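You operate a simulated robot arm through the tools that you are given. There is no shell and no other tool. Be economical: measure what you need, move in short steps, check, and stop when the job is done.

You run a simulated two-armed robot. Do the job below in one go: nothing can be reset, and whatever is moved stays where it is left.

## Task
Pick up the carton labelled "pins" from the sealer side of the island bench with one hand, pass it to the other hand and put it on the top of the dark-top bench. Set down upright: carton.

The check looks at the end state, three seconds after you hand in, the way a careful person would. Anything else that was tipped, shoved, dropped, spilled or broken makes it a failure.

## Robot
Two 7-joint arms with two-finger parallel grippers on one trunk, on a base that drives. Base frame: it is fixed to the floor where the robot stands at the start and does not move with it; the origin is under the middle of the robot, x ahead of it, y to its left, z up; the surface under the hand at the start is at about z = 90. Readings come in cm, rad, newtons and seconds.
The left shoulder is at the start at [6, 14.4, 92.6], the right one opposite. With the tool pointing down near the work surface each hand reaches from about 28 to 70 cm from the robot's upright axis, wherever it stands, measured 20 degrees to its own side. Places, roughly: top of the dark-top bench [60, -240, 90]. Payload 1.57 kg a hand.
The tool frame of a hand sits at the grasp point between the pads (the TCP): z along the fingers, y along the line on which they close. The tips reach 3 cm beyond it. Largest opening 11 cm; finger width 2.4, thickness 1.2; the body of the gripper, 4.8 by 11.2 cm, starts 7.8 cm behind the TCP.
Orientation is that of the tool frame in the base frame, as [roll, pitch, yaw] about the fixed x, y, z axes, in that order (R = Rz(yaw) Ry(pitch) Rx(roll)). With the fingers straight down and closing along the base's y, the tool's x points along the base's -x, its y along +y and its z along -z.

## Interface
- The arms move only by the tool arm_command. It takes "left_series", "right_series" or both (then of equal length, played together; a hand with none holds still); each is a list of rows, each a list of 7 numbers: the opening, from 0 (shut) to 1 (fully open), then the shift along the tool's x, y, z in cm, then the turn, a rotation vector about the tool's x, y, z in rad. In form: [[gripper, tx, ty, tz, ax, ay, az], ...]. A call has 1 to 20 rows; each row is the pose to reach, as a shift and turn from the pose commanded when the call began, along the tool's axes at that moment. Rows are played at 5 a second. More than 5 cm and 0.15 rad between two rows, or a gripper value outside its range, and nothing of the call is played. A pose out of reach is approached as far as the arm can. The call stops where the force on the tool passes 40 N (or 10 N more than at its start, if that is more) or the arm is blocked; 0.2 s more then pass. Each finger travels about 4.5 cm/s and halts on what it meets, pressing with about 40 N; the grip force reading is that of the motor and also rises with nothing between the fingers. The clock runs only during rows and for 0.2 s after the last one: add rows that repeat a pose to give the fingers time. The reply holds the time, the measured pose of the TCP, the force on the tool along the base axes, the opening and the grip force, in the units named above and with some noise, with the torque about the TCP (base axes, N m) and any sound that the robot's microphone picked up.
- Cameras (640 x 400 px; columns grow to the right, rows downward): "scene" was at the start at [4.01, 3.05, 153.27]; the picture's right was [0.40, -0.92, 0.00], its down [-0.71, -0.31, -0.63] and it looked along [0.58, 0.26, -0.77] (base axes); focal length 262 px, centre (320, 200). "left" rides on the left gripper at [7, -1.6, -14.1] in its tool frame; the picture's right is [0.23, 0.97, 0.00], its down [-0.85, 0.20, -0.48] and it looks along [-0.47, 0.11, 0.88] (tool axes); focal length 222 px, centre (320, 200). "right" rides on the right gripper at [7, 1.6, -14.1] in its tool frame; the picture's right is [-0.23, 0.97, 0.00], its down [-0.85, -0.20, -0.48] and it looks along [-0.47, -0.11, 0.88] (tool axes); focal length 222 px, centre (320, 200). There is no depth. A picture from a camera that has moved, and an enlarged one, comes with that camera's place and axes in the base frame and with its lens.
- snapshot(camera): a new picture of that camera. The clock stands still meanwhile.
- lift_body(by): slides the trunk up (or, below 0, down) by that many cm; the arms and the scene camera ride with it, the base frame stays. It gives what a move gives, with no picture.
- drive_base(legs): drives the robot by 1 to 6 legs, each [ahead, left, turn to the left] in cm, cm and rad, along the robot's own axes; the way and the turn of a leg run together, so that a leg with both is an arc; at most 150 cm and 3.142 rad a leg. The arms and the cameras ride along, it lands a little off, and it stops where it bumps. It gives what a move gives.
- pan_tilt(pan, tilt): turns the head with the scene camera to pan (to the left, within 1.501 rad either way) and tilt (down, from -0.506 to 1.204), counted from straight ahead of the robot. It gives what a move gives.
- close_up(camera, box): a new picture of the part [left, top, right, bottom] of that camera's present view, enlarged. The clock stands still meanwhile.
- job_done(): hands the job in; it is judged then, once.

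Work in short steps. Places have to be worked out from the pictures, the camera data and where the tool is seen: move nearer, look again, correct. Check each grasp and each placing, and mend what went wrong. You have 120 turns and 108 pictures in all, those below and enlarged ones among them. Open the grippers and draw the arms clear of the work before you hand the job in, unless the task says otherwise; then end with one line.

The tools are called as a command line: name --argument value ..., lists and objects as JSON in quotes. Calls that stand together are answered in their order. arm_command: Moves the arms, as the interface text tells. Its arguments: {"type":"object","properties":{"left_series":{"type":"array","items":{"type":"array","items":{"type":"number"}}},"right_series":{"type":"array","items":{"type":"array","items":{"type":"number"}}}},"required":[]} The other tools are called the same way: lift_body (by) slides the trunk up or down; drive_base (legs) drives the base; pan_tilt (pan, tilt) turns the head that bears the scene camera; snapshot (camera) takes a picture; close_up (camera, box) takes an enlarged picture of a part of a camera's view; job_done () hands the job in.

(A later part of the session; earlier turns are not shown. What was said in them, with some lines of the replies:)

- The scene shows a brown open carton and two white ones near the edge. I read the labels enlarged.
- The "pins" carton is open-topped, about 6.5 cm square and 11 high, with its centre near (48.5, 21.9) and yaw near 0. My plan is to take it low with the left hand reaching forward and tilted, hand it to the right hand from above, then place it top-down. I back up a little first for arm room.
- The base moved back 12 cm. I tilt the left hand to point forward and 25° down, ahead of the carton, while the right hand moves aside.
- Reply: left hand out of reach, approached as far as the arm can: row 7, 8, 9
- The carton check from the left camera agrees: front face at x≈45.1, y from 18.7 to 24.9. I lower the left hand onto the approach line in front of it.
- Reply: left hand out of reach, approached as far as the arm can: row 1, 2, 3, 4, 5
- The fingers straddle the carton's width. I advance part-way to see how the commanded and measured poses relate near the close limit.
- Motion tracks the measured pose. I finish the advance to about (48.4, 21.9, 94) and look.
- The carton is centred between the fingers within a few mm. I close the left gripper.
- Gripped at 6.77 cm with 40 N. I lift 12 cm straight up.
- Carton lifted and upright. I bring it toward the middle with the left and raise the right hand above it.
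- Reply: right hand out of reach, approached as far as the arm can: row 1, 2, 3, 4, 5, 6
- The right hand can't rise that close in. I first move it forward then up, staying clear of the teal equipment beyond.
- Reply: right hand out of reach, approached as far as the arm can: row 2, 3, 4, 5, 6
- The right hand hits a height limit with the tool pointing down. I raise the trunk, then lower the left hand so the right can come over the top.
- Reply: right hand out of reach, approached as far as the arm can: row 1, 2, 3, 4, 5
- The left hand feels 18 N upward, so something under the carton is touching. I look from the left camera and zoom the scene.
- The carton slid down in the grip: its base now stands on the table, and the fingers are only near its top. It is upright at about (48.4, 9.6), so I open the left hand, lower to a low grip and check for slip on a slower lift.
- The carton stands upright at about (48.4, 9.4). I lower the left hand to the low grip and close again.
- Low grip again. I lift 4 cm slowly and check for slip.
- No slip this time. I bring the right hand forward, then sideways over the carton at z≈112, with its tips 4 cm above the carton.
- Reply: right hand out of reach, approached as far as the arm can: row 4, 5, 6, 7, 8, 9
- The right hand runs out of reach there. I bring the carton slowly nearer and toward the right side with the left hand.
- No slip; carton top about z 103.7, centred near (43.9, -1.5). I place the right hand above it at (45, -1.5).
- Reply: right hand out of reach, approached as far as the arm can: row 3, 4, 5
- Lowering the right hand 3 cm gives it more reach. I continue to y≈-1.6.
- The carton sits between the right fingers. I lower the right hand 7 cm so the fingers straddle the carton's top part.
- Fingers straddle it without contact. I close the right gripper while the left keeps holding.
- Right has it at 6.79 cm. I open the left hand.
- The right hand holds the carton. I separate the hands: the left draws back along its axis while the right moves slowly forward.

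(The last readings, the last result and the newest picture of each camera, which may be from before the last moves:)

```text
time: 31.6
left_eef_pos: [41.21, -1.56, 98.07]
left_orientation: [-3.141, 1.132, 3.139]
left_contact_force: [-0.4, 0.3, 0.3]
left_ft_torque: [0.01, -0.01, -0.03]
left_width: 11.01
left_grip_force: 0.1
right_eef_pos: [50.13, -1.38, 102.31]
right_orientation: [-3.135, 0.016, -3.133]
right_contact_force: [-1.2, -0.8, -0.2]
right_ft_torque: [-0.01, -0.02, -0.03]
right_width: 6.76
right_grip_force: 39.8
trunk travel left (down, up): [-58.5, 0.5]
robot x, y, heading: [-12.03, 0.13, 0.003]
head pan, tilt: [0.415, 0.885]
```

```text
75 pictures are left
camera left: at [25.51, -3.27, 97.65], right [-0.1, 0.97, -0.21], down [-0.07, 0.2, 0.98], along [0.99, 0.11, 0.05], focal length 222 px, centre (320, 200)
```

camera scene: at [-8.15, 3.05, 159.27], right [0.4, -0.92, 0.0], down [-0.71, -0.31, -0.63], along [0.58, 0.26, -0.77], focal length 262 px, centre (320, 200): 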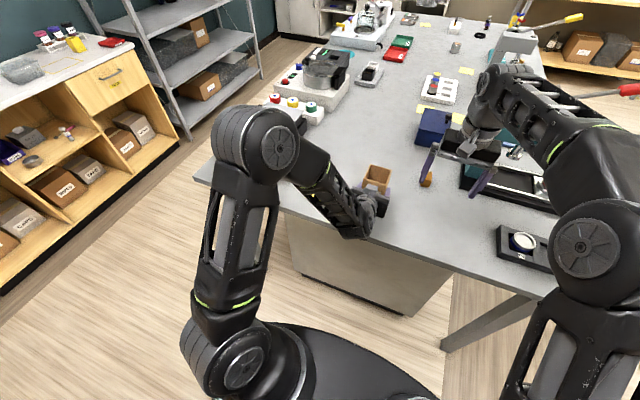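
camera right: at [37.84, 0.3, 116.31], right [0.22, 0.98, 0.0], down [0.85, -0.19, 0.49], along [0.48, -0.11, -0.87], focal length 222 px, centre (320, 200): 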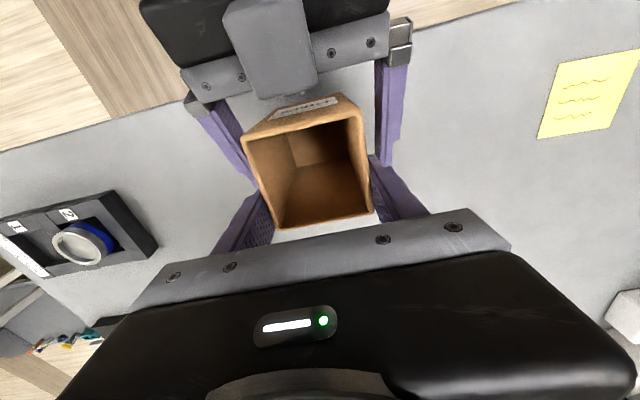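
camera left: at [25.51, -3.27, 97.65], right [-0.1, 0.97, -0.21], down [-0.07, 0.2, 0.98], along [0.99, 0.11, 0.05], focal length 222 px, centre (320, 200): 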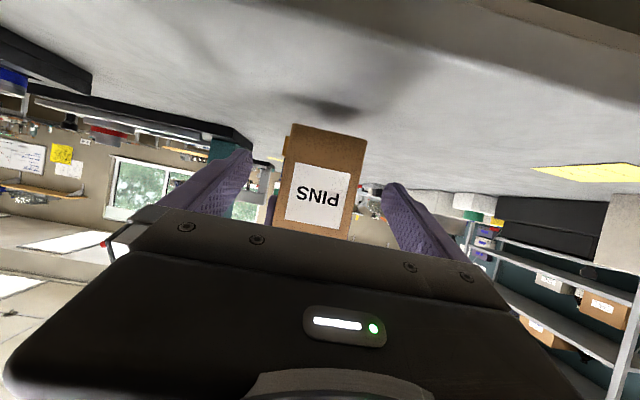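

Hands are separate. I draw the left back and off to the left side.

arm_command --left_series '[[1, 0, 0, -1.5, 0, 0, 0], [1, -0.5, 0.5, -3, 0, 0, 0], [1, -1, 3, -3, 0, 0, 0], [1, -2, 6, -3, 0, 0, 0], [1, -3, 9.5, -3, 0, 0, 0], [1, -4, 13, -3, 0, 0, 0], [1, -5, 17, -3, 0, 0, 0], [1, -6, 21, -3, 0, 0, 0], [1, -6, 24, -3, 0, 0, 0], [1, -6, 24, -3, 0, 0, 0]]'

arm_command --right_series '[[0, 0.5, 0, -0.7, 0, 0, 0], [0, 1.2, -0.2, -1.4, 0, 0, 0], [0, 2, -0.5, -2.1, 0, 0, 0], [0, 3, -1, -2.8, 0, 0, 0], [0, 4, -2, -3.5, 0, 0, 0], [0, 5, -3, -4.2, 0, 0, 0], [0, 6, -4, -4.8, 0, 0, 0], [0, 7, -5, -5.4, 0, 0, 0], [0, 8, -6, -6, 0, 0, 0], [0, 8, -6, -6, 0, 0, 0]]'

pan_tilt --pan -1.3 --tilt 0.5

snapshot --camera "scene"

snapshot --camera "right"

```text
time: 33.9
left_eef_pos: [41.15, 22.4, 104.65]
left_orientation: [-3.141, 1.131, 3.139]
left_contact_force: [-1.0, -0.5, 0.9]
left_ft_torque: [0.01, 0.02, 0.03]
left_width: 10.97
left_grip_force: 0.1
right_eef_pos: [50.13, -1.39, 102.29]
right_orientation: [-3.134, 0.015, -3.133]
right_contact_force: [-0.2, 0.6, 0.6]
right_ft_torque: [0.04, -0.02, 0.03]
right_width: 6.74
right_grip_force: 40.3
trunk travel left (down, up): [-58.5, 0.5]
robot x, y, heading: [-12.05, 0.16, 0.004]
head pan, tilt: [0.415, 0.885]
```

```text
time: 36.0
left_eef_pos: [41.17, 22.34, 104.57]
left_orientation: [3.141, 1.131, 3.138]
left_contact_force: [-0.6, 0.0, -0.1]
left_ft_torque: [-0.01, -0.03, 0.0]
left_width: 10.98
left_grip_force: 0.1
right_eef_pos: [42.07, -7.41, 108.32]
right_orientation: [-3.133, 0.014, -3.136]
right_contact_force: [0.2, -0.2, -0.1]
right_ft_torque: [-0.02, -0.02, 0.0]
right_width: 6.79
right_grip_force: 40.1
trunk travel left (down, up): [-58.5, 0.5]
robot x, y, heading: [-11.92, 0.21, -0.0]
head pan, tilt: [0.415, 0.885]
```

```text
time: 37.8
left_eef_pos: [41.1, 22.24, 104.66]
left_orientation: [-3.141, 1.132, -3.142]
left_contact_force: [0.3, -0.3, -0.5]
left_ft_torque: [-0.01, 0.01, -0.04]
left_width: 11.01
left_grip_force: 0.1
right_eef_pos: [42.01, -7.38, 108.15]
right_orientation: [-3.133, 0.015, -3.134]
right_contact_force: [0.9, -0.1, -0.7]
right_ft_torque: [0.0, 0.02, 0.01]
right_width: 6.74
right_grip_force: 39.9
trunk travel left (down, up): [-58.5, 0.5]
robot x, y, heading: [-12.58, 0.06, -0.001]
head pan, tilt: [-1.3, 0.499]
```

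```text
74 pictures are left
camera scene: at [-12.75, -8.8, 162.54], right [-0.96, -0.27, 0.0], down [-0.13, 0.46, -0.88], along [0.23, -0.85, -0.48], focal length 262 px, centre (320, 200)
```

scene: 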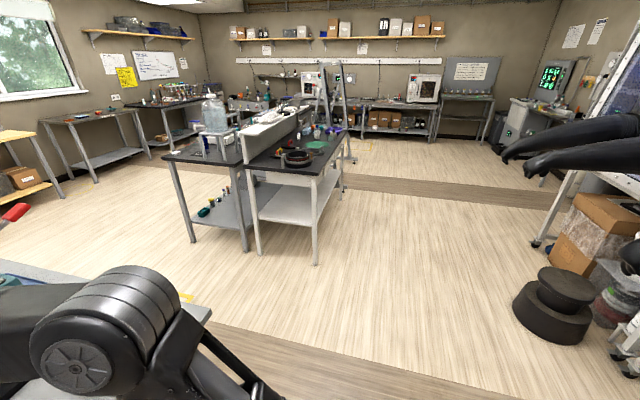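

```text
73 pictures are left
camera right: at [34.87, -5.67, 122.19], right [0.22, 0.98, 0.0], down [0.85, -0.19, 0.49], along [0.48, -0.11, -0.87], focal length 222 px, centre (320, 200)
```

right: 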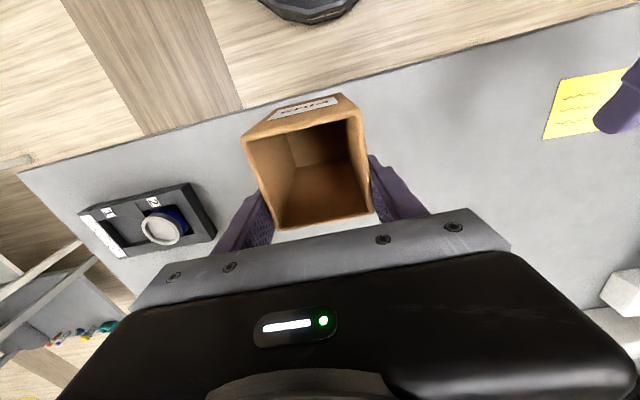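

The dark-top bench spans about x 35–85, y -166 to -290, facing the same way as I am. I zoom in on its top.

close_up --camera "scene" --box '[160, 60, 370, 270]'

```text
1.90 times, centred on (265, 165) of scene
camera zoom: at [-12.75, -8.8, 162.54], right [-0.96, -0.27, 0.0], down [-0.13, 0.46, -0.88], along [0.23, -0.85, -0.48], focal length 500 px, centre (425, 267)
```

zoom: 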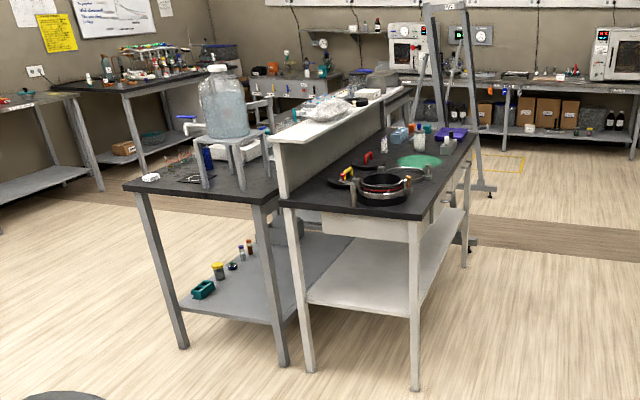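

The bench's near end is busy. Before backing off the island I look as far behind-right and behind-left as the head allows.

pan_tilt --pan -1.5 --tilt 0.7

snapshot --camera "scene"

pan_tilt --pan 1.5 --tilt 0.7

snapshot --camera "scene"

```text
time: 38.5
left_eef_pos: [41.24, 22.44, 104.59]
left_orientation: [3.141, 1.134, 3.139]
left_contact_force: [0.5, 0.6, 0.9]
left_ft_torque: [0.0, 0.02, 0.0]
left_width: 11.01
left_grip_force: 0.0
right_eef_pos: [42.09, -7.36, 108.16]
right_orientation: [-3.133, 0.017, -3.134]
right_contact_force: [0.0, 0.3, -0.2]
right_ft_torque: [-0.01, -0.04, 0.03]
right_width: 6.76
right_grip_force: 39.7
trunk travel left (down, up): [-58.5, 0.5]
robot x, y, heading: [-12.44, -0.01, 0.004]
head pan, tilt: [-1.499, 0.7]
```

```text
71 pictures are left
camera scene: at [-14.57, -8.5, 160.77], right [-1.0, -0.07, 0.0], down [-0.05, 0.64, -0.77], along [0.05, -0.76, -0.64], focal length 262 px, centre (320, 200)
```

scene: 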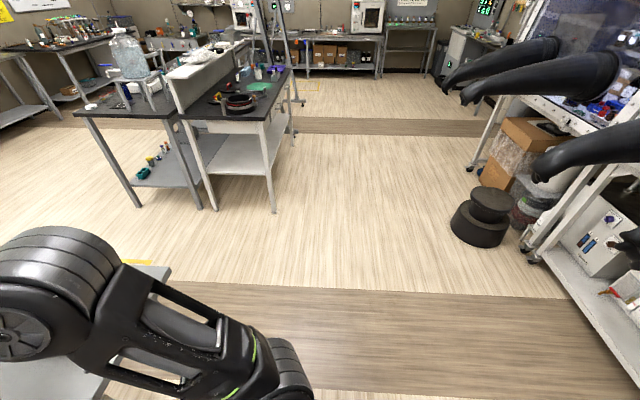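

```text
time: 41.1
left_eef_pos: [41.18, 22.31, 104.64]
left_orientation: [3.141, 1.133, 3.139]
left_contact_force: [0.6, -0.1, -0.2]
left_ft_torque: [0.02, 0.02, 0.0]
left_width: 11.0
left_grip_force: 0.1
right_eef_pos: [41.99, -7.39, 108.12]
right_orientation: [-3.134, 0.015, -3.136]
right_contact_force: [-0.5, -0.7, -1.0]
right_ft_torque: [0.01, -0.05, -0.01]
right_width: 6.76
right_grip_force: 40.3
trunk travel left (down, up): [-58.5, 0.5]
robot x, y, heading: [-12.15, -0.03, -0.003]
head pan, tilt: [1.499, 0.7]
```

```text
70 pictures are left
camera scene: at [-14.56, 8.44, 160.77], right [1.0, -0.07, 0.0], down [-0.05, -0.64, -0.76], along [0.06, 0.76, -0.64], focal length 262 px, centre (320, 200)
```

scene: 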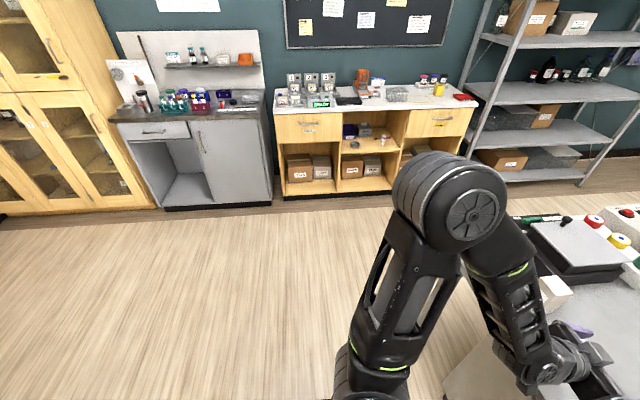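

The area behind looks clear for 40 cm or more. I test a short backward drive first and check the carton for slip.

drive_base --legs '[[-8, 0, 0]]'

snapshot --camera "right"

```text
time: 42.2
left_eef_pos: [33.18, 22.31, 104.57]
left_orientation: [-3.139, 1.133, 3.141]
left_contact_force: [0.0, 0.7, 0.1]
left_ft_torque: [0.01, -0.01, 0.0]
left_width: 11.03
left_grip_force: 0.1
right_eef_pos: [33.99, -7.35, 108.26]
right_orientation: [-3.132, 0.017, -3.133]
right_contact_force: [-0.9, -0.2, -1.2]
right_ft_torque: [-0.01, -0.04, -0.03]
right_width: 6.75
right_grip_force: 39.8
trunk travel left (down, up): [-58.5, 0.5]
robot x, y, heading: [-20.1, -0.04, -0.005]
head pan, tilt: [1.499, 0.7]
```

```text
69 pictures are left
camera right: at [26.84, -5.65, 122.26], right [0.22, 0.98, 0.0], down [0.85, -0.19, 0.49], along [0.48, -0.11, -0.87], focal length 222 px, centre (320, 200)
```

right: 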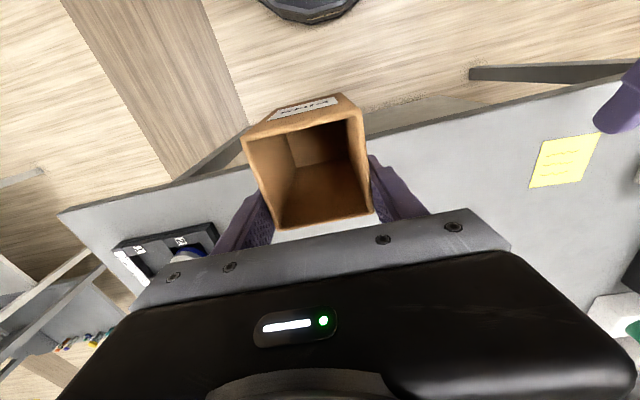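

No slip. I back another 30 cm to bring both hands clear of the island.

drive_base --legs '[[-30, 0, 0]]'

snapshot --camera "right"

```text
time: 44.2
left_eef_pos: [3.5, 22.53, 104.68]
left_orientation: [-3.141, 1.133, -3.14]
left_contact_force: [0.3, -0.4, 0.6]
left_ft_torque: [0.0, 0.0, 0.0]
left_width: 11.0
left_grip_force: 0.1
right_eef_pos: [4.63, -7.19, 108.2]
right_orientation: [-3.133, 0.015, -3.132]
right_contact_force: [0.1, 0.7, -0.2]
right_ft_torque: [-0.01, -0.03, 0.02]
right_width: 6.75
right_grip_force: 40.4
trunk travel left (down, up): [-58.5, 0.5]
robot x, y, heading: [-49.66, -0.34, 0.003]
head pan, tilt: [1.499, 0.7]
```

```text
68 pictures are left
camera right: at [-2.61, -5.52, 122.23], right [0.22, 0.98, 0.0], down [0.85, -0.19, 0.49], along [0.48, -0.11, -0.87], focal length 222 px, centre (320, 200)
```

right: 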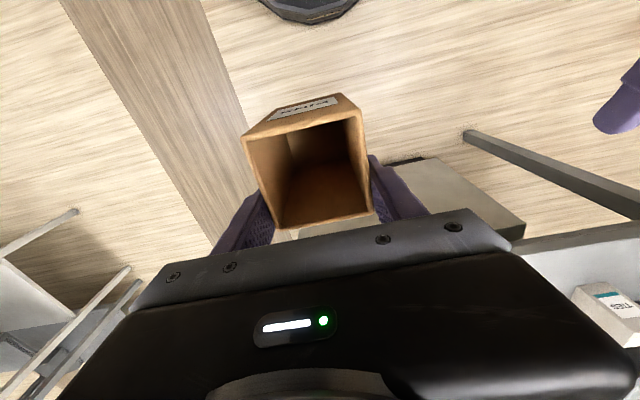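

Still secure. I drive 70 cm to the right and look toward the bench.

drive_base --legs '[[0, -70, 0]]'

pan_tilt --pan -1.3 --tilt 0.5

snapshot --camera "scene"

snapshot --camera "right"

```text
time: 48.0
left_eef_pos: [3.82, -46.95, 104.67]
left_orientation: [3.14, 1.133, 3.139]
left_contact_force: [0.2, 1.0, 0.8]
left_ft_torque: [0.01, 0.04, 0.0]
left_width: 11.01
left_grip_force: 0.1
right_eef_pos: [4.6, -76.8, 108.12]
right_orientation: [-3.135, 0.015, -3.137]
right_contact_force: [-0.3, -0.2, -0.7]
right_ft_torque: [0.03, -0.01, 0.04]
right_width: 6.76
right_grip_force: 39.9
trunk travel left (down, up): [-58.5, 0.5]
robot x, y, heading: [-49.59, -69.27, -0.002]
head pan, tilt: [1.499, 0.7]
```

```text
time: 50.5
left_eef_pos: [3.8, -46.91, 104.55]
left_orientation: [-3.141, 1.133, 3.14]
left_contact_force: [0.0, 0.2, 0.1]
left_ft_torque: [-0.03, 0.04, 0.03]
left_width: 11.0
left_grip_force: 0.1
right_eef_pos: [4.61, -76.67, 108.26]
right_orientation: [-3.133, 0.014, -3.136]
right_contact_force: [0.1, -0.6, -0.3]
right_ft_torque: [0.01, 0.0, 0.04]
right_width: 6.73
right_grip_force: 40.3
trunk travel left (down, up): [-58.5, 0.5]
robot x, y, heading: [-49.74, -69.5, -0.002]
head pan, tilt: [-1.3, 0.499]
```

```text
67 pictures are left
camera scene: at [-50.13, -78.03, 162.54], right [-0.96, -0.27, 0.0], down [-0.13, 0.46, -0.88], along [0.23, -0.85, -0.48], focal length 262 px, centre (320, 200)
```

scene: 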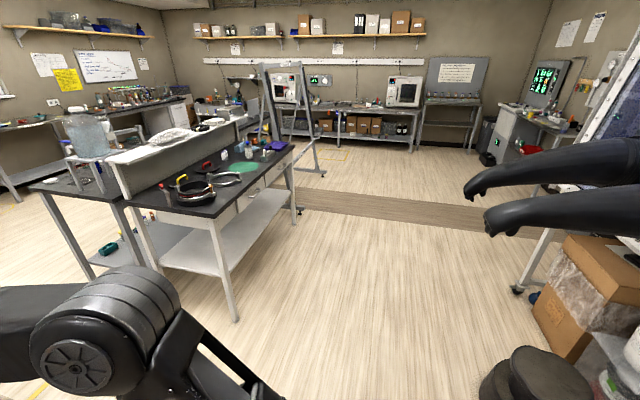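

```text
66 pictures are left
camera right: at [-2.51, -74.97, 122.19], right [0.22, 0.98, 0.0], down [0.85, -0.19, 0.49], along [0.48, -0.11, -0.87], focal length 222 px, centre (320, 200)
```

right: 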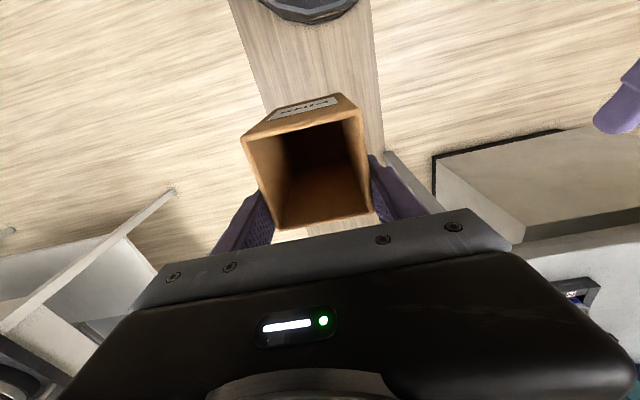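

Gloves of a glovebox hang near x≈-90, so I'll keep forward of x≈-35 there. I zoom on the bench top for free space.

close_up --camera "scene" --box '[120, 110, 320, 235]'

```text
3.20 times, centred on (220, 172) of scene
camera zoom: at [-50.13, -78.03, 162.54], right [-0.96, -0.27, 0.0], down [-0.13, 0.46, -0.88], along [0.23, -0.85, -0.48], focal length 839 px, centre (640, 288)
```

zoom: 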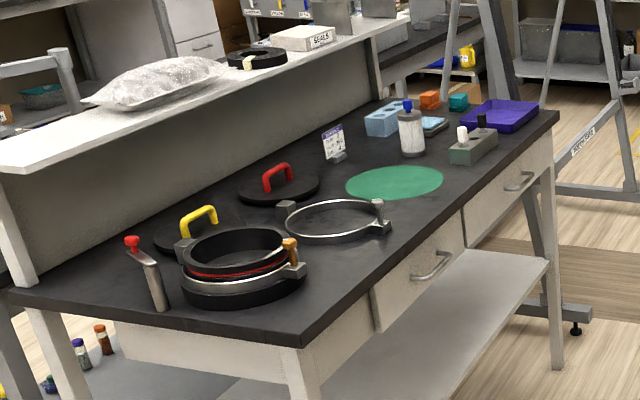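

A free strip lies along the front edge near (41, -231), between the ring clamp and the vial stand. First I fold the left hand back to its down pose so it won't pass over the bench.

arm_command --left_series '[[1, -0.1, 1.9, -2.3, 0, 0.126, 0], [1, -0.3, 3.8, -4.6, 0, 0.252, 0], [1, -0.4, 5.7, -7, 0, 0.378, 0], [1, -0.5, 7.6, -9.3, 0, 0.504, 0], [1, -0.7, 9.5, -11.6, 0, 0.63, 0], [1, -0.8, 11.4, -14, 0, 0.756, 0], [1, -0.9, 13.3, -16.3, 0, 0.882, 0], [1, -1, 15.2, -18.6, 0, 1.008, 0], [1, -1.2, 17, -21, 0, 1.134, 0], [1, -1.2, 17, -21, 0, 1.134, 0]]'

```text
time: 52.7
left_eef_pos: [-14.68, -29.96, 114.71]
left_orientation: [3.141, -0.004, 3.139]
left_contact_force: [0.6, 0.7, 0.7]
left_ft_torque: [0.03, -0.03, 0.0]
left_width: 10.99
left_grip_force: 0.0
left hand out of reach, approached as far as the arm can: row 3
right_eef_pos: [4.7, -76.7, 108.15]
right_orientation: [-3.133, 0.015, -3.137]
right_contact_force: [-0.7, -0.1, -1.2]
right_ft_torque: [0.02, 0.02, -0.01]
right_width: 6.78
right_grip_force: 39.9
trunk travel left (down, up): [-58.5, 0.5]
robot x, y, heading: [-50.02, -68.81, -0.001]
head pan, tilt: [-1.3, 0.499]
```

Left is folded. I drive on to the right in two parts, first to y≈-145.

drive_base --legs '[[13, -76, 0]]'

snapshot --camera "scene"

snapshot --camera "right"

```text
time: 56.8
left_eef_pos: [-1.8, -105.75, 114.64]
left_orientation: [3.142, -0.003, 3.141]
left_contact_force: [0.3, -0.5, -0.3]
left_ft_torque: [0.03, 0.0, 0.01]
left_width: 10.99
left_grip_force: 0.0
right_eef_pos: [17.75, -152.49, 108.13]
right_orientation: [-3.136, 0.014, -3.132]
right_contact_force: [0.4, -0.6, -0.2]
right_ft_torque: [0.04, -0.01, -0.01]
right_width: 6.76
right_grip_force: 39.9
trunk travel left (down, up): [-58.5, 0.5]
robot x, y, heading: [-36.63, -145.33, 0.0]
head pan, tilt: [-1.3, 0.499]
```

```text
64 pictures are left
camera scene: at [-37.02, -153.94, 162.53], right [-0.96, -0.27, 0.0], down [-0.13, 0.46, -0.88], along [0.24, -0.85, -0.48], focal length 262 px, centre (320, 200)
```

scene: 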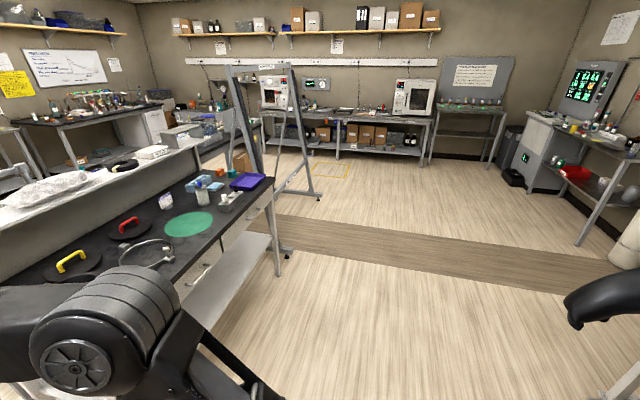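

```text
63 pictures are left
camera right: at [10.59, -150.7, 122.18], right [0.22, 0.98, 0.0], down [0.85, -0.19, 0.49], along [0.48, -0.11, -0.87], focal length 222 px, centre (320, 200)
```

right: 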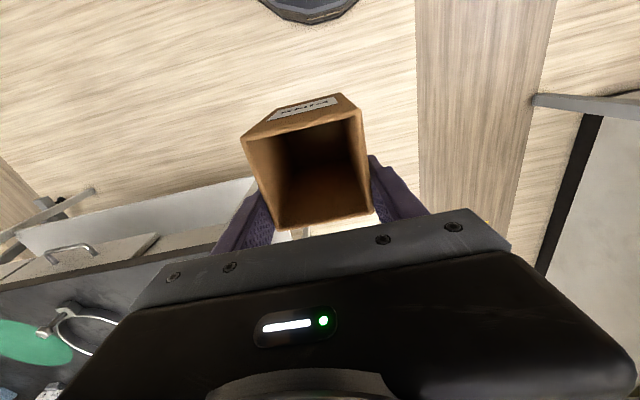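

Carton still firm. I continue 78 cm right, then look straight at the bench.

drive_base --legs '[[0, -78, 0]]'

pan_tilt --pan 0 --tilt 0.7

snapshot --camera "scene"

snapshot --camera "right"

```text
time: 60.9
left_eef_pos: [-1.74, -179.73, 114.76]
left_orientation: [-3.141, -0.002, -3.123]
left_contact_force: [0.6, 0.8, -0.1]
left_ft_torque: [0.02, 0.04, -0.01]
left_width: 11.0
left_grip_force: 0.1
right_eef_pos: [18.64, -226.12, 108.07]
right_orientation: [-3.134, 0.017, -3.116]
right_contact_force: [0.9, 0.5, -0.6]
right_ft_torque: [0.02, -0.02, 0.0]
right_width: 6.77
right_grip_force: 40.1
trunk travel left (down, up): [-58.5, 0.5]
robot x, y, heading: [-35.75, -219.86, 0.021]
head pan, tilt: [-1.3, 0.499]
```

```text
time: 62.3
left_eef_pos: [-1.63, -179.61, 114.62]
left_orientation: [-3.14, -0.001, -3.123]
left_contact_force: [0.6, 0.2, -0.2]
left_ft_torque: [0.01, 0.02, -0.01]
left_width: 10.99
left_grip_force: 0.0
right_eef_pos: [18.67, -226.07, 108.21]
right_orientation: [-3.133, 0.016, -3.115]
right_contact_force: [-0.1, -0.3, -0.8]
right_ft_torque: [0.01, 0.03, -0.02]
right_width: 6.77
right_grip_force: 39.8
trunk travel left (down, up): [-58.5, 0.5]
robot x, y, heading: [-35.76, -219.83, 0.02]
head pan, tilt: [0.0, 0.7]
```

```text
62 pictures are left
camera scene: at [-30.23, -219.64, 160.77], right [0.02, -1.0, 0.0], down [-0.64, -0.01, -0.76], along [0.76, 0.01, -0.64], focal length 262 px, centre (320, 200)
```

scene: 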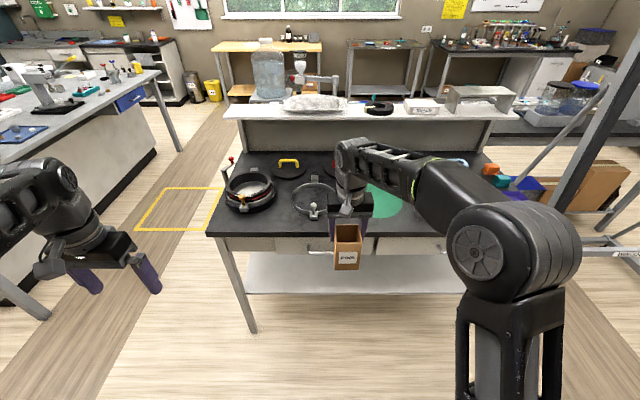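

```text
61 pictures are left
camera right: at [11.43, -224.44, 122.19], right [0.2, 0.98, 0.0], down [0.85, -0.17, 0.49], along [0.48, -0.1, -0.87], focal length 222 px, centre (320, 200)
```

right: 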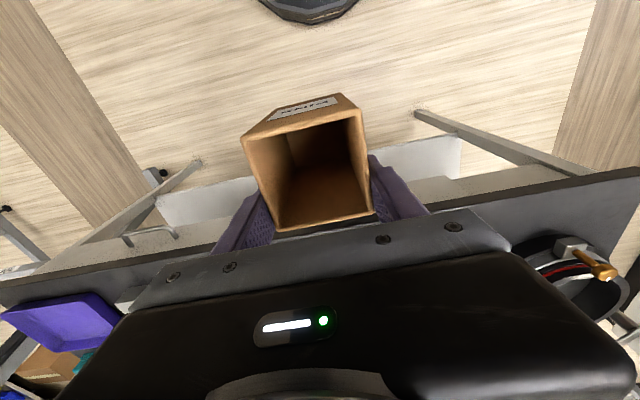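

I zoom on the bench front to fix the free spot.

close_up --camera "scene" --box '[280, 150, 460, 260]'

```text
3.56 times, centred on (370, 205) of scene
camera zoom: at [-30.23, -219.64, 160.77], right [0.02, -1.0, 0.0], down [-0.64, -0.01, -0.76], along [0.76, 0.01, -0.64], focal length 932 px, centre (142, 182)
```

zoom: 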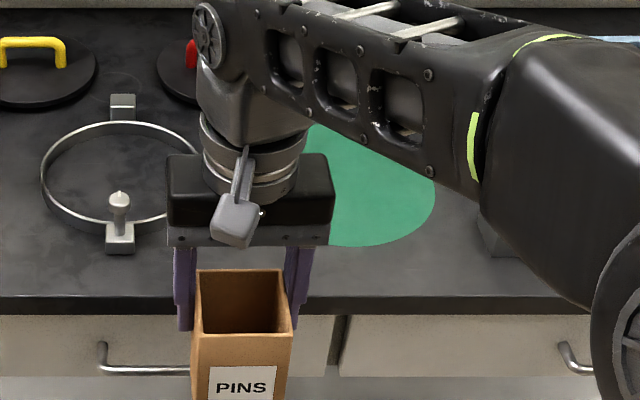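

The free spot is around (41.5, -230): edge at x 35.6, mat from x 43 at y≈-242, clamp lug at y -217. I drive forward to bring the carton over it.

drive_base --legs '[[0, -3.3, -0.02], [24, 0, 0]]'

close_up --camera "scene" --box '[220, 180, 480, 340]'

snapshot --camera "right"

```text
time: 64.5
left_eef_pos: [22.9, -183.81, 114.6]
left_orientation: [3.141, -0.004, 3.14]
left_contact_force: [-0.7, 0.4, -0.3]
left_ft_torque: [-0.01, -0.01, 0.0]
left_width: 11.0
left_grip_force: 0.1
right_eef_pos: [42.31, -230.57, 108.14]
right_orientation: [-3.132, 0.016, -3.134]
right_contact_force: [0.6, 0.2, -0.5]
right_ft_torque: [0.04, 0.01, 0.0]
right_width: 6.74
right_grip_force: 39.5
trunk travel left (down, up): [-58.5, 0.5]
robot x, y, heading: [-11.85, -223.02, -0.002]
head pan, tilt: [0.0, 0.7]
```

```text
2.46 times, centred on (350, 260) of scene
camera zoom: at [-6.43, -223.07, 160.76], right [0.0, -1.0, 0.0], down [-0.65, 0.0, -0.76], along [0.76, 0.0, -0.65], focal length 646 px, centre (246, 52)
```

zoom: 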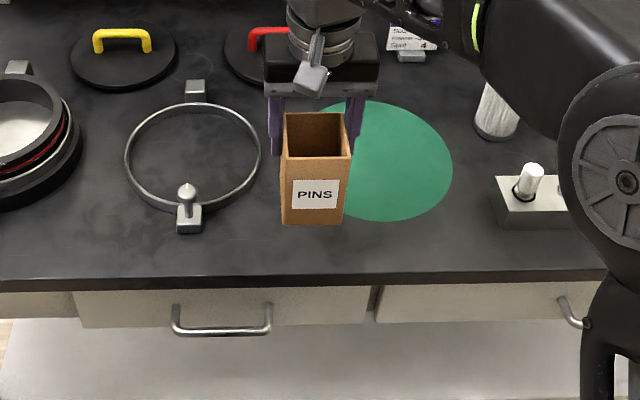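

```text
58 pictures are left
camera right: at [35.08, -228.74, 122.14], right [0.22, 0.98, 0.0], down [0.85, -0.19, 0.49], along [0.48, -0.11, -0.87], focal length 222 px, centre (320, 200)
```

right: 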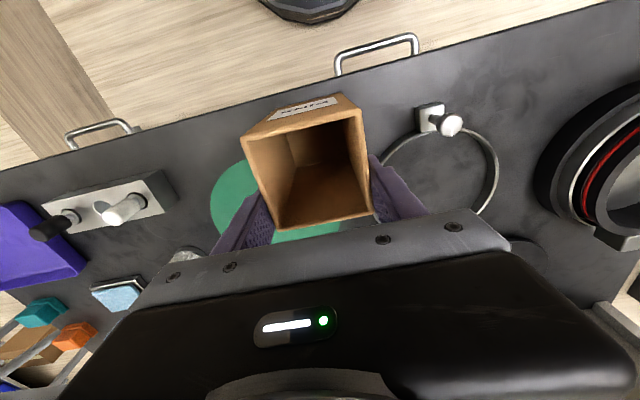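

The carton hangs above the spot, with its front face about 1.5 cm from the bench edge. I nudge it 1 cm in and 1 cm left, then lower slowly to just above the top.

arm_command --right_series '[[0, -0.5, 0.5, 0.5, 0, 0, 0], [0, -1, 1, 1.2, 0, 0, 0], [0, -1, 1, 2, 0, 0, 0], [0, -1, 1, 2.8, 0, 0, 0], [0, -1, 1, 3.6, 0, 0, 0], [0, -1, 1, 4.4, 0, 0, 0], [0, -1, 1, 5.2, 0, 0, 0], [0, -1, 1, 6, 0, 0, 0], [0, -1, 1, 6.7, 0, 0, 0], [0, -1, 1, 7.1, 0, 0, 0], [0, -1, 1, 7.1, 0, 0, 0]]'

close_up --camera "scene" --box '[260, 180, 440, 300]'

```text
time: 66.9
left_eef_pos: [22.84, -183.7, 114.76]
left_orientation: [3.141, -0.003, 3.141]
left_contact_force: [0.3, -0.5, -0.3]
left_ft_torque: [0.04, 0.04, 0.0]
left_width: 10.99
left_grip_force: 0.0
right_eef_pos: [43.18, -229.64, 101.11]
right_orientation: [-3.134, 0.016, -3.136]
right_contact_force: [-0.1, 0.1, -0.9]
right_ft_torque: [0.01, 0.01, 0.0]
right_width: 6.76
right_grip_force: 40.6
trunk travel left (down, up): [-58.5, 0.5]
robot x, y, heading: [-12.36, -223.06, -0.003]
head pan, tilt: [0.0, 0.7]
```

```text
3.33 times, centred on (350, 240) of scene
camera zoom: at [-6.58, -223.06, 160.77], right [0.0, -1.0, 0.0], down [-0.64, 0.0, -0.76], along [0.76, 0.0, -0.64], focal length 874 px, centre (220, 67)
```

zoom: 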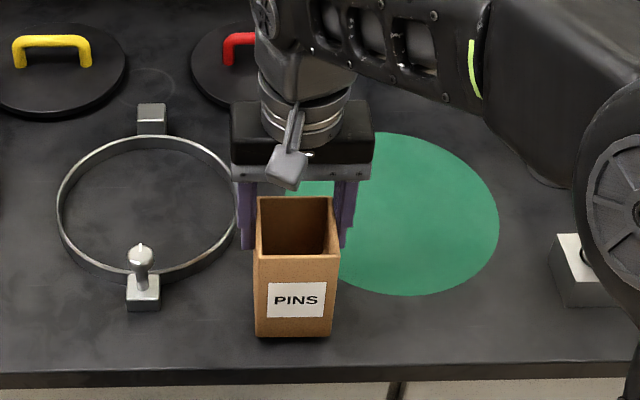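

Clear of ring and mat, a little over 1 cm to go. I lower in 2 mm steps and watch the force.

arm_command --right_series '[[0, 0, 0, 0.2, 0, 0, 0], [0, 0, 0, 0.4, 0, 0, 0], [0, 0, 0, 0.6, 0, 0, 0], [0, 0, 0, 0.8, 0, 0, 0], [0, 0, 0, 1.0, 0, 0, 0], [0, 0, 0, 1.0, 0, 0, 0]]'

```text
time: 68.3
left_eef_pos: [22.86, -183.68, 114.6]
left_orientation: [-3.141, -0.003, 3.139]
left_contact_force: [-0.2, 0.2, -0.1]
left_ft_torque: [0.01, 0.02, 0.02]
left_width: 11.02
left_grip_force: 0.1
right_eef_pos: [43.21, -229.49, 100.08]
right_orientation: [-3.133, 0.014, -3.134]
right_contact_force: [0.4, 1.2, 0.2]
right_ft_torque: [0.0, -0.01, -0.04]
right_width: 6.77
right_grip_force: 39.9
trunk travel left (down, up): [-58.5, 0.5]
robot x, y, heading: [-12.22, -223.23, 0.001]
head pan, tilt: [0.0, 0.7]
```

No contact yet; I go on in 1 mm steps.

arm_command --right_series '[[0, 0, 0, 0.1, 0, 0, 0], [0, 0, 0, 0.2, 0, 0, 0], [0, 0, 0, 0.3, 0, 0, 0], [0, 0, 0, 0.3, 0, 0, 0]]'

close_up --camera "scene" --box '[310, 220, 380, 290]'

```text
time: 69.3
left_eef_pos: [22.77, -183.8, 114.57]
left_orientation: [-3.14, -0.002, 3.141]
left_contact_force: [-0.1, -0.1, -0.3]
left_ft_torque: [-0.02, 0.0, -0.02]
left_width: 11.01
left_grip_force: 0.0
right_eef_pos: [43.19, -229.58, 99.79]
right_orientation: [-3.132, 0.016, -3.135]
right_contact_force: [0.2, -0.5, -0.7]
right_ft_torque: [-0.02, 0.04, -0.05]
right_width: 6.76
right_grip_force: 40.5
trunk travel left (down, up): [-58.5, 0.5]
robot x, y, heading: [-12.36, -222.76, -0.001]
head pan, tilt: [0.0, 0.7]
```

```text
5.71 times, centred on (345, 255) of scene
camera zoom: at [-6.58, -223.07, 160.77], right [0.0, -1.0, 0.0], down [-0.64, 0.0, -0.76], along [0.76, 0.0, -0.64], focal length 1498 px, centre (177, -114)
```

zoom: 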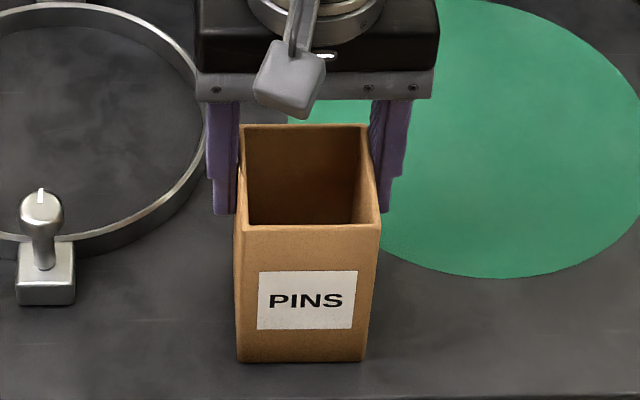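

Very near; I continue in 1 mm steps until the force shows contact.

arm_command --right_series '[[0, 0, 0, 0.1, 0, 0, 0], [0, 0, 0, 0.2, 0, 0, 0], [0, 0, 0, 0.3, 0, 0, 0], [0, 0, 0, 0.3, 0, 0, 0]]'

```text
time: 70.3
left_eef_pos: [22.59, -183.77, 114.74]
left_orientation: [3.14, 0.001, 3.138]
left_contact_force: [-0.5, 0.1, -0.2]
left_ft_torque: [-0.01, -0.02, 0.03]
left_width: 10.98
left_grip_force: 0.1
right_eef_pos: [43.24, -229.68, 99.75]
right_orientation: [-3.135, 0.021, -3.136]
right_contact_force: [1.8, -3.3, 22.9]
right_ft_torque: [0.38, 0.77, 0.06]
right_width: 6.75
right_grip_force: 40.3
trunk travel left (down, up): [-58.5, 0.5]
robot x, y, heading: [-12.22, -223.09, -0.004]
head pan, tilt: [0.0, 0.7]
```

Contact (23 N). I relieve 2 mm upward and open the right hand slowly.

arm_command --right_series '[[0, 0, 0, -0.15, 0, 0, 0], [0, 0, 0, -0.2, 0, 0, 0], [0.65, 0, 0, -0.2, 0, 0, 0], [0.7, 0, 0, -0.2, 0, 0, 0], [0.8, 0, 0, -0.2, 0, 0, 0], [0.9, 0, 0, -0.2, 0, 0, 0], [1, 0, 0, -0.2, 0, 0, 0], [1, 0, 0, -0.2, 0, 0, 0]]'

close_up --camera "scene" --box '[310, 220, 380, 290]'

```text
time: 72.1
left_eef_pos: [22.7, -183.73, 114.66]
left_orientation: [-3.141, -0.001, 3.141]
left_contact_force: [-0.3, 0.1, 0.3]
left_ft_torque: [0.01, 0.01, -0.03]
left_width: 11.0
left_grip_force: 0.1
right_eef_pos: [43.28, -229.58, 99.67]
right_orientation: [-3.132, 0.016, -3.136]
right_contact_force: [0.7, -0.7, -0.2]
right_ft_torque: [0.01, -0.01, -0.02]
right_width: 11.0
right_grip_force: 0.0
trunk travel left (down, up): [-58.5, 0.5]
robot x, y, heading: [-12.25, -223.31, -0.001]
head pan, tilt: [0.0, 0.7]
```

```text
5.71 times, centred on (345, 255) of scene
camera zoom: at [-6.58, -223.06, 160.77], right [0.0, -1.0, 0.0], down [-0.64, 0.0, -0.76], along [0.76, 0.0, -0.64], focal length 1498 px, centre (177, -114)
```

zoom: 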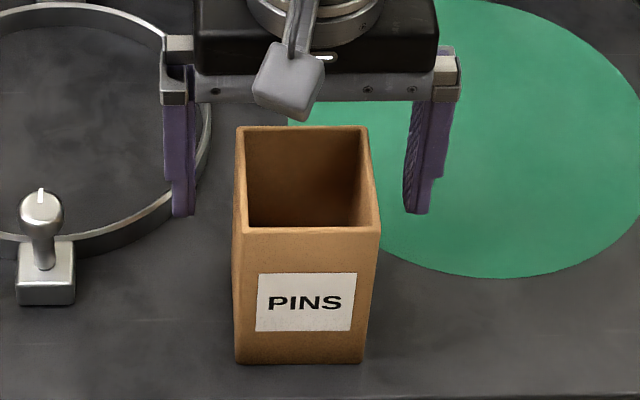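

Standing free and upright. I raise the right hand straight up 8.5 cm, then back the base off.

arm_command --right_series '[[1, 0, 0, -1.5, 0, 0, 0], [1, 0, 0, -3, 0, 0, 0], [1, 0, 0, -4.5, 0, 0, 0], [1, 0, 0, -6, 0, 0, 0], [1, 0, 0, -7.5, 0, 0, 0], [1, 0, 0, -8.5, 0, 0, 0], [1, 0, 0, -8.5, 0, 0, 0]]'

drive_base --legs '[[-22, 0, 0]]'

snapshot --camera "scene"

```text
time: 73.7
left_eef_pos: [22.73, -183.82, 114.62]
left_orientation: [3.14, -0.003, 3.141]
left_contact_force: [0.5, -0.4, -0.8]
left_ft_torque: [-0.02, 0.0, -0.02]
left_width: 11.01
left_grip_force: 0.0
right_eef_pos: [43.25, -229.56, 108.15]
right_orientation: [-3.133, 0.017, -3.135]
right_contact_force: [-1.0, -0.3, -0.5]
right_ft_torque: [-0.01, 0.0, 0.03]
right_width: 11.0
right_grip_force: 0.1
trunk travel left (down, up): [-58.5, 0.5]
robot x, y, heading: [-11.73, -223.22, -0.004]
head pan, tilt: [0.0, 0.7]
```

```text
time: 75.4
left_eef_pos: [0.45, -183.62, 114.74]
left_orientation: [-3.141, 0.0, 3.14]
left_contact_force: [0.3, 0.5, 0.9]
left_ft_torque: [0.0, 0.0, -0.04]
left_width: 11.01
left_grip_force: 0.1
right_eef_pos: [20.96, -229.36, 108.12]
right_orientation: [-3.134, 0.016, -3.134]
right_contact_force: [-0.8, 0.6, 1.1]
right_ft_torque: [0.01, -0.02, -0.01]
right_width: 11.0
right_grip_force: 0.1
trunk travel left (down, up): [-58.5, 0.5]
robot x, y, heading: [-34.3, -223.06, 0.001]
head pan, tilt: [0.0, 0.7]
```

```text
54 pictures are left
camera scene: at [-28.86, -223.04, 160.77], right [0.0, -1.0, 0.0], down [-0.64, 0.0, -0.77], along [0.77, 0.0, -0.64], focal length 262 px, centre (320, 200)
```

scene: 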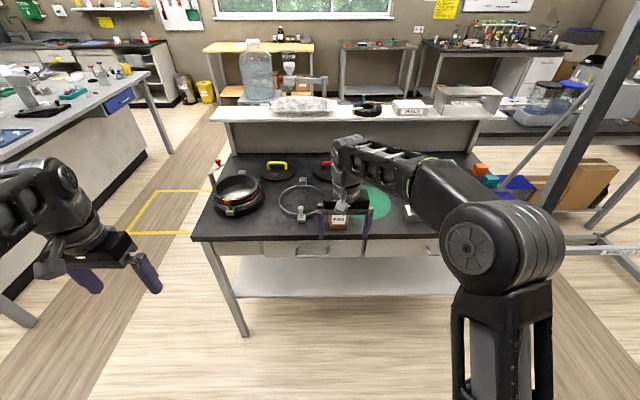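

The carton stands upright on the bench, both hands are open and clear, and nothing else was touched. I hand in.

job_done

```text
The job is handed in.
```

The "pins" carton was picked up with the left hand, passed to the right, and set down upright on the dark-top bench. It slipped once in the left grip and came to rest upright on the island bench, where I regripped it. Nothing else looked disturbed in the pictures.
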